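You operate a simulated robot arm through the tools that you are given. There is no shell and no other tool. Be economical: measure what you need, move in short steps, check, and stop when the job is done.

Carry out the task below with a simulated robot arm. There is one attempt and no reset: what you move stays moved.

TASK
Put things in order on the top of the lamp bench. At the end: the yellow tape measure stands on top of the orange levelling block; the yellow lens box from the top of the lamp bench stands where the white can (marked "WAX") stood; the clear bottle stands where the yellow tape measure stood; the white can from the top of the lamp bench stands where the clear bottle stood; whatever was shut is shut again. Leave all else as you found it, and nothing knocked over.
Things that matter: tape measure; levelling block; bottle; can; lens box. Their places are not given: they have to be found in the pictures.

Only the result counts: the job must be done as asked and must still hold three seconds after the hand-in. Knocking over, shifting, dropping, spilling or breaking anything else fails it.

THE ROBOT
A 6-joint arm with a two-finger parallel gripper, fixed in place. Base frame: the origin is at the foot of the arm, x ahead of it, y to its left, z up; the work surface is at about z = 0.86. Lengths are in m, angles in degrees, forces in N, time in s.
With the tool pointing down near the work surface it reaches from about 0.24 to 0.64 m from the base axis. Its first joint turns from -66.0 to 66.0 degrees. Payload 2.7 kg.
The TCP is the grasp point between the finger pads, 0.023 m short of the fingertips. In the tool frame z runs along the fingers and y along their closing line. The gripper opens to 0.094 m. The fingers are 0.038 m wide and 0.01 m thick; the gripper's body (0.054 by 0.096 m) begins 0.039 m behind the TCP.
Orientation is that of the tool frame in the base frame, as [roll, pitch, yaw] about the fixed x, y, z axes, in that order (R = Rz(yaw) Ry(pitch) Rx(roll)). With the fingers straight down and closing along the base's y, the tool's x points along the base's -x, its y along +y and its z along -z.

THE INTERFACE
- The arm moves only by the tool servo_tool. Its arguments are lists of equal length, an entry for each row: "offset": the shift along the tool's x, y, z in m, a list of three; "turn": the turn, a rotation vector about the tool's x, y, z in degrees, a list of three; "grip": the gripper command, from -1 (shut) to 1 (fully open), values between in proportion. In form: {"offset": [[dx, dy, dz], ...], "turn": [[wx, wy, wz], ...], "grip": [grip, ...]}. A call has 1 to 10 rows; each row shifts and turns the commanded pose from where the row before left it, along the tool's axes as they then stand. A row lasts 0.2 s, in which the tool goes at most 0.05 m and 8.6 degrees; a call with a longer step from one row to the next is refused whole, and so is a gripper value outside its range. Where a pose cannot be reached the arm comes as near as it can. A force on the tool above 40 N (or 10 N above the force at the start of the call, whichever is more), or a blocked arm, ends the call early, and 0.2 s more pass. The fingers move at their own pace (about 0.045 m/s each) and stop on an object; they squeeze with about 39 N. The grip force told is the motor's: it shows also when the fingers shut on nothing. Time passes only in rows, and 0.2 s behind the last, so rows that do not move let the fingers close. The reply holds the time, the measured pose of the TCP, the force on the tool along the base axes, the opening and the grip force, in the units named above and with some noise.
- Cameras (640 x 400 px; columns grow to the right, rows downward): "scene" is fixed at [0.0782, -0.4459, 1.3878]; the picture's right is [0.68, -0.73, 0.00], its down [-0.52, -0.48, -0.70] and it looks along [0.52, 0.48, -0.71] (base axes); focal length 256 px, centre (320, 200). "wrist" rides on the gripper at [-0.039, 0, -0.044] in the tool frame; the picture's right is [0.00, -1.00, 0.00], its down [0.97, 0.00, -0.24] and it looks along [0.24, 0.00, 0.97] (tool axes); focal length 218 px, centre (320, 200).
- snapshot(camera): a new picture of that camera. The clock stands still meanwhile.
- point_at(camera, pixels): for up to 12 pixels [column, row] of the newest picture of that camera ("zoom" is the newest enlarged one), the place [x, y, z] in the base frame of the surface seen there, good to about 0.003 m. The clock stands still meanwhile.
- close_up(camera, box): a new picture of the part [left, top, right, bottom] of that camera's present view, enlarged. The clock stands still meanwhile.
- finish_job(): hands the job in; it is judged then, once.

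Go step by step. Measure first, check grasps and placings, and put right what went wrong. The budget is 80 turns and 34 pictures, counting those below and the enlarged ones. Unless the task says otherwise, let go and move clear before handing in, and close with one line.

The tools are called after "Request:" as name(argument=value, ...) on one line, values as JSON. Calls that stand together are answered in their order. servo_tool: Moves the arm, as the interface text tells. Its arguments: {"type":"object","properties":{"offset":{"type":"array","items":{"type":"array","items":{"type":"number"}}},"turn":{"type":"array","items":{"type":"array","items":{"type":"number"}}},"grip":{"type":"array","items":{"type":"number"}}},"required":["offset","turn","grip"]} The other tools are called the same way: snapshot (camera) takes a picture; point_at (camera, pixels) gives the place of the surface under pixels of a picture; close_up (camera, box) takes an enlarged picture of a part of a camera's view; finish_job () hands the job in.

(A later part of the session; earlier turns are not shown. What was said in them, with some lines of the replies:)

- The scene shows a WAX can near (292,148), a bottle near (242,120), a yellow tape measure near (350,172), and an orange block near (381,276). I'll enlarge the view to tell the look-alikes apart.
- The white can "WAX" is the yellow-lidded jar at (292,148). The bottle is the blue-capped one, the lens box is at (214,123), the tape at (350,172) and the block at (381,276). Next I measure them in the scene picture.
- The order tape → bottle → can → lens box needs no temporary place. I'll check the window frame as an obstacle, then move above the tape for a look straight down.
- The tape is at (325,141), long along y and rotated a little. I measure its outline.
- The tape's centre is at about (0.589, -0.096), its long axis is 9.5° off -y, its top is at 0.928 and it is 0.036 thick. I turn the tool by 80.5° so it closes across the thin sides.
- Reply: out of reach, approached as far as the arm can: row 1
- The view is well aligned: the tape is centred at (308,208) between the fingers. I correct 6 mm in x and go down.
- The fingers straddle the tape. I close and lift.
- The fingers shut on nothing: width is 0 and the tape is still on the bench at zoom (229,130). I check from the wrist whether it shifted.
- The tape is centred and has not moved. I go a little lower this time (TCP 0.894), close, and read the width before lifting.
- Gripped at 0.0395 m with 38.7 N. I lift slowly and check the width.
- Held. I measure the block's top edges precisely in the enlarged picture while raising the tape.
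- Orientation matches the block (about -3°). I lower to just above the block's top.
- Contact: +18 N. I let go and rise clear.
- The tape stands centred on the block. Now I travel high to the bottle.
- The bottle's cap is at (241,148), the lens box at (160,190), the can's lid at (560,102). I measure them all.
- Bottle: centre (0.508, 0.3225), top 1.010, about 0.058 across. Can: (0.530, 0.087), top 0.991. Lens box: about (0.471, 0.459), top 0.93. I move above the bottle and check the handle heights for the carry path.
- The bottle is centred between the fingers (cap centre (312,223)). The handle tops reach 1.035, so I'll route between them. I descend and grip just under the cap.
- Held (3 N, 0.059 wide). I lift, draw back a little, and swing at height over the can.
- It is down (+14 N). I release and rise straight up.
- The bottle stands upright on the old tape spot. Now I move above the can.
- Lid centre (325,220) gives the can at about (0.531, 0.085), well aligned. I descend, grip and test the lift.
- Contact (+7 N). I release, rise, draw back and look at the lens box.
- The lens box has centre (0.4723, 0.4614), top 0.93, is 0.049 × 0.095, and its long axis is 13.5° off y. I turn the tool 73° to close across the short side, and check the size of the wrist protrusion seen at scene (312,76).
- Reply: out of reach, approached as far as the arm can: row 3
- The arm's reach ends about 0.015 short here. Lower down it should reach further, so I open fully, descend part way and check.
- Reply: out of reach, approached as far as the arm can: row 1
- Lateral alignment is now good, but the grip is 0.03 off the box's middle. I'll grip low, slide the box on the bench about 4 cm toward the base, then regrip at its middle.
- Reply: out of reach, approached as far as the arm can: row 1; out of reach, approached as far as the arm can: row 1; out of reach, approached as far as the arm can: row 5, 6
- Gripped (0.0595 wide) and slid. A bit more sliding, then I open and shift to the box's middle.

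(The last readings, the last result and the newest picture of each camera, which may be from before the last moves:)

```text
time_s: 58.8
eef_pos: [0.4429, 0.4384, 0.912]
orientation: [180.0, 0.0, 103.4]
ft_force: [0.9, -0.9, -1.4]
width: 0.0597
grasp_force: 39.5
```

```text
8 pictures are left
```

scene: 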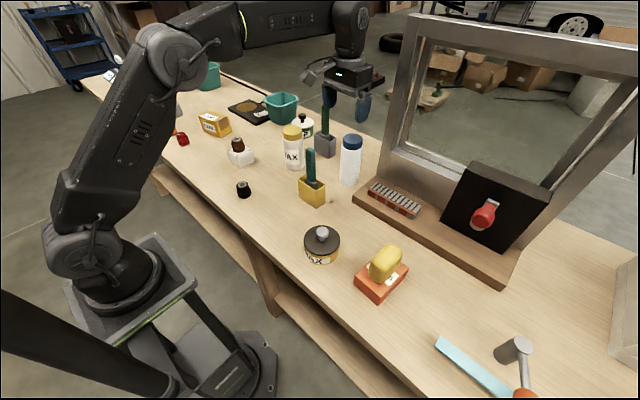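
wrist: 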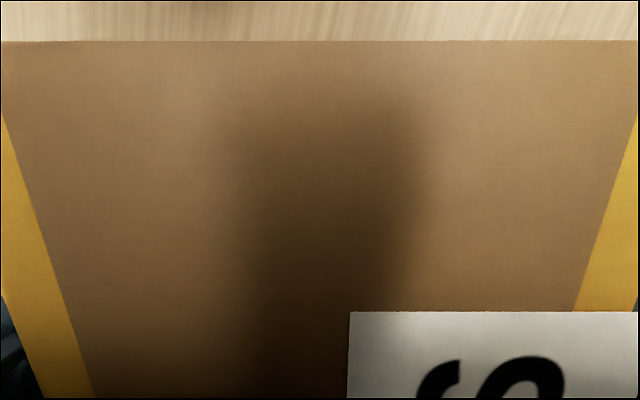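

Held near its middle. I lift and carry it to the can's old spot.

Request:
servo_tool(offset=[[0, 0, -0.0445], [0, 0, -0.0445], [0, 0, -0.0445], [0, 0, -0.0445], [0, 0, 0]], turn=[[0, 0, 0], [0, 0, 0], [0, 0, 0], [0, 0, 0], [0, 0, 0]], grip=[-1, -1, -1, -1, -1])

Request:
servo_tool(offset=[[-0.0455, 0.0005, 0], [-0.0455, 0.0005, 0], [-0.0455, 0.0005, 0], [-0.0455, 0.0005, 0], [-0.0455, 0.0005, 0], [-0.0455, 0.0005, 0], [-0.0455, 0.0005, 0], [-0.0455, 0.0005, 0], [0, 0, 0]], turn=[[0, 0, 0], [0, 0, 0], [0, 0, 0], [0, 0, 0], [0, 0, 0], [0, 0, 0], [0, 0, 0], [0, 0, 0], [0, 0, 0]], grip=[-1, -1, -1, -1, -1, -1, -1, -1, -1])

Request:
snapshot(camera="scene")

```text
time_s: 60.0
eef_pos: [0.4332, 0.4273, 1.0875]
orientation: [179.9, 0.0, 103.3]
ft_force: [0.3, 0.3, -1.8]
width: 0.0598
grasp_force: 39.0
out of reach, approached as far as the arm can: row 4
```

```text
time_s: 62.0
eef_pos: [0.5241, 0.0734, 1.0858]
orientation: [179.9, -0.2, 103.4]
ft_force: [-0.5, 0.3, -1.7]
width: 0.0597
grasp_force: 39.0
```

```text
7 pictures are left
```

scene: 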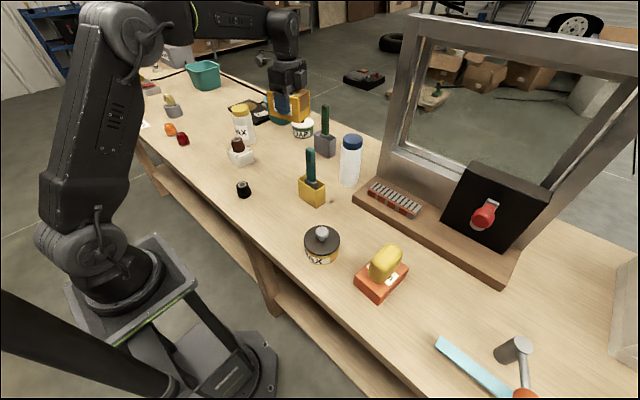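

All upright. The lens box is held at (288,106). I measure its extents relative to the TCP (0.524, 0.073).

Request:
close_up(camera="scene", box=[240, 70, 340, 140])

```text
5.71 times, centred on (290, 105) of scene
```

zoom: 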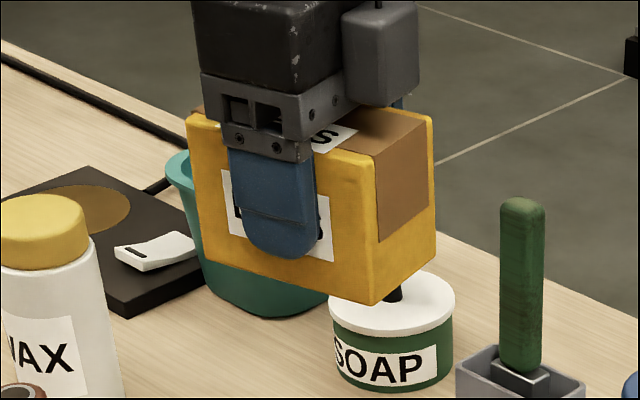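

Request:
point_at(camera="zoom", pixels=[[196, 200], [370, 200], [370, 290], [200, 250], [428, 150], [432, 240]])

```text
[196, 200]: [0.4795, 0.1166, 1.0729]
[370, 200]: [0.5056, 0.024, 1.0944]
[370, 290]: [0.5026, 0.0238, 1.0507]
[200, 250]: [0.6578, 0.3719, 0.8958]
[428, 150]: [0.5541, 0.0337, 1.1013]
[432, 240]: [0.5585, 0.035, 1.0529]
```

The box's centre is about 3 mm from the TCP. I shift onto the target (0.531, 0.085) and lower.

Request:
servo_tool(offset=[[0.0071, 0.0114, 0], [0, 0, 0.045], [0, 0, 0.045], [0, 0, 0.045], [0, 0, 0.04], [0, 0, 0.004], [0, 0, 0]], turn=[[0, 0, 0], [0, 0, 0], [0, 0, 0], [0, 0, 0], [0, 0, 0], [0, 0, 0], [0, 0, 0]], grip=[-1, -1, -1, -1, -1, -1, -1])

```text
time_s: 63.6
eef_pos: [0.5318, 0.0855, 0.905]
orientation: [179.9, -0.1, 103.4]
ft_force: [0.1, -0.3, -1.7]
width: 0.0599
grasp_force: 39.1
```

Request:
servo_tool(offset=[[0, 0, 0.002], [0, 0, 0.001], [0, 0, 0.001], [0, 0, 0]], turn=[[0, 0, 0], [0, 0, 0], [0, 0, 0], [0, 0, 0]], grip=[-1, -1, -1, -1])

```text
time_s: 64.6
eef_pos: [0.5318, 0.0837, 0.9032]
orientation: [179.9, 0.0, 103.4]
ft_force: [0.3, -0.1, -2.0]
width: 0.0597
grasp_force: 38.9
```

Request:
servo_tool(offset=[[0, 0, 0.001], [0, 0, 0.001], [0, 0, 0]], turn=[[0, 0, 0], [0, 0, 0], [0, 0, 0]], grip=[-1, -1, -1])

```text
time_s: 65.4
eef_pos: [0.5318, 0.0842, 0.9029]
orientation: [179.8, 0.0, 103.4]
ft_force: [-5.3, -1.0, 19.0]
width: 0.0597
grasp_force: 38.9
```

On the bench (+19 N). I release and rise, then check everything.

Request:
servo_tool(offset=[[0, 0, -0.0005], [0, 0, 0], [0, 0, 0], [0, 0, -0.03], [0, 0, -0.045], [0, 0, -0.045], [0, 0, -0.045], [0, -0.04, -0.02], [0, -0.04, 0], [0, 0, 0]], turn=[[0, 0, 0], [0, 0, 0], [0, 0, 0], [0, 0, 0], [0, 0, 0], [0, 0, 0], [0, 0, 0], [0, 0, 0], [0, 0, 0], [0, 0, 0]], grip=[0.8, 0.8, 0.8, 0.8, 0.8, 0.8, 0.8, 0.8, 0.8, 0.8])

Request:
snapshot(camera="scene")

Request:
snapshot(camera="wrist")

```text
time_s: 67.6
eef_pos: [0.4527, 0.0663, 1.0866]
orientation: [179.9, 0.0, 103.4]
ft_force: [-0.4, 0.4, -0.7]
width: 0.0847
grasp_force: 0.0
```

```text
5 pictures are left
```

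scene: 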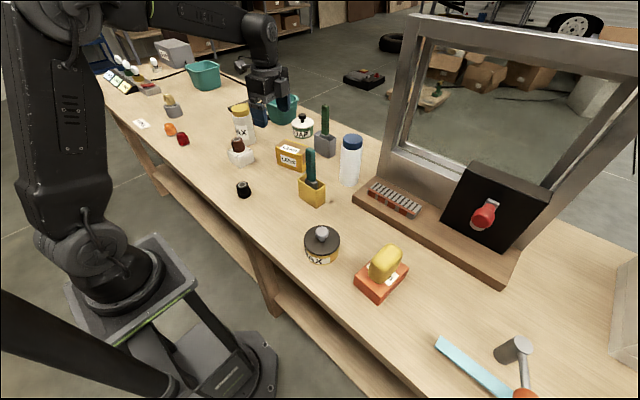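

```text
4 pictures are left
```

wrist: 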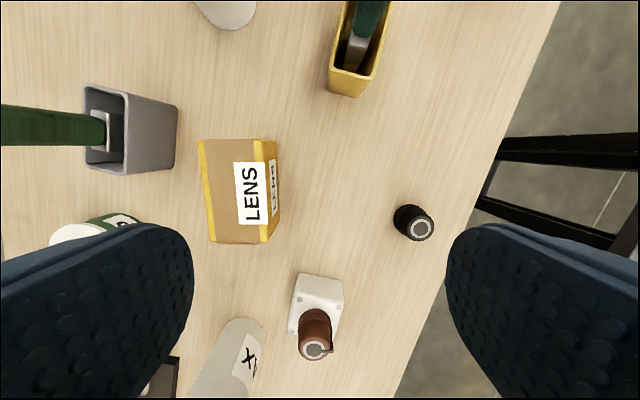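

Request:
point_at(camera="wrist", pixels=[[201, 143], [252, 143], [214, 240], [259, 240]])

Request:
point_at(camera="scene", pixels=[[240, 108], [353, 139], [389, 255]])

```text
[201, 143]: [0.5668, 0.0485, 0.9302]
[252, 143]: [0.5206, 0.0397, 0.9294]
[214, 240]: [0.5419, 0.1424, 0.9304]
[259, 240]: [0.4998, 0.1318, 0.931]
```

```text
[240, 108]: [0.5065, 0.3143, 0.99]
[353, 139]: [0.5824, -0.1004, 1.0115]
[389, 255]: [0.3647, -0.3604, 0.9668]
```

The lens box's centre reads (0.532, 0.091), about 5 mm from the can's old place. Can, bottle and tape on block stand upright in their places, and the gripper is clear. Handing in.

Request:
finish_job()

```text
The job is handed in.
```

The tape measure is on the levelling block, the bottle is where the tape stood, the can is where the bottle stood, and the lens box is where the can stood, about 5 mm off. Nothing was knocked over and I opened nothing, but I did slide the lens box a few centimetres along the bench to get a better grip on it.
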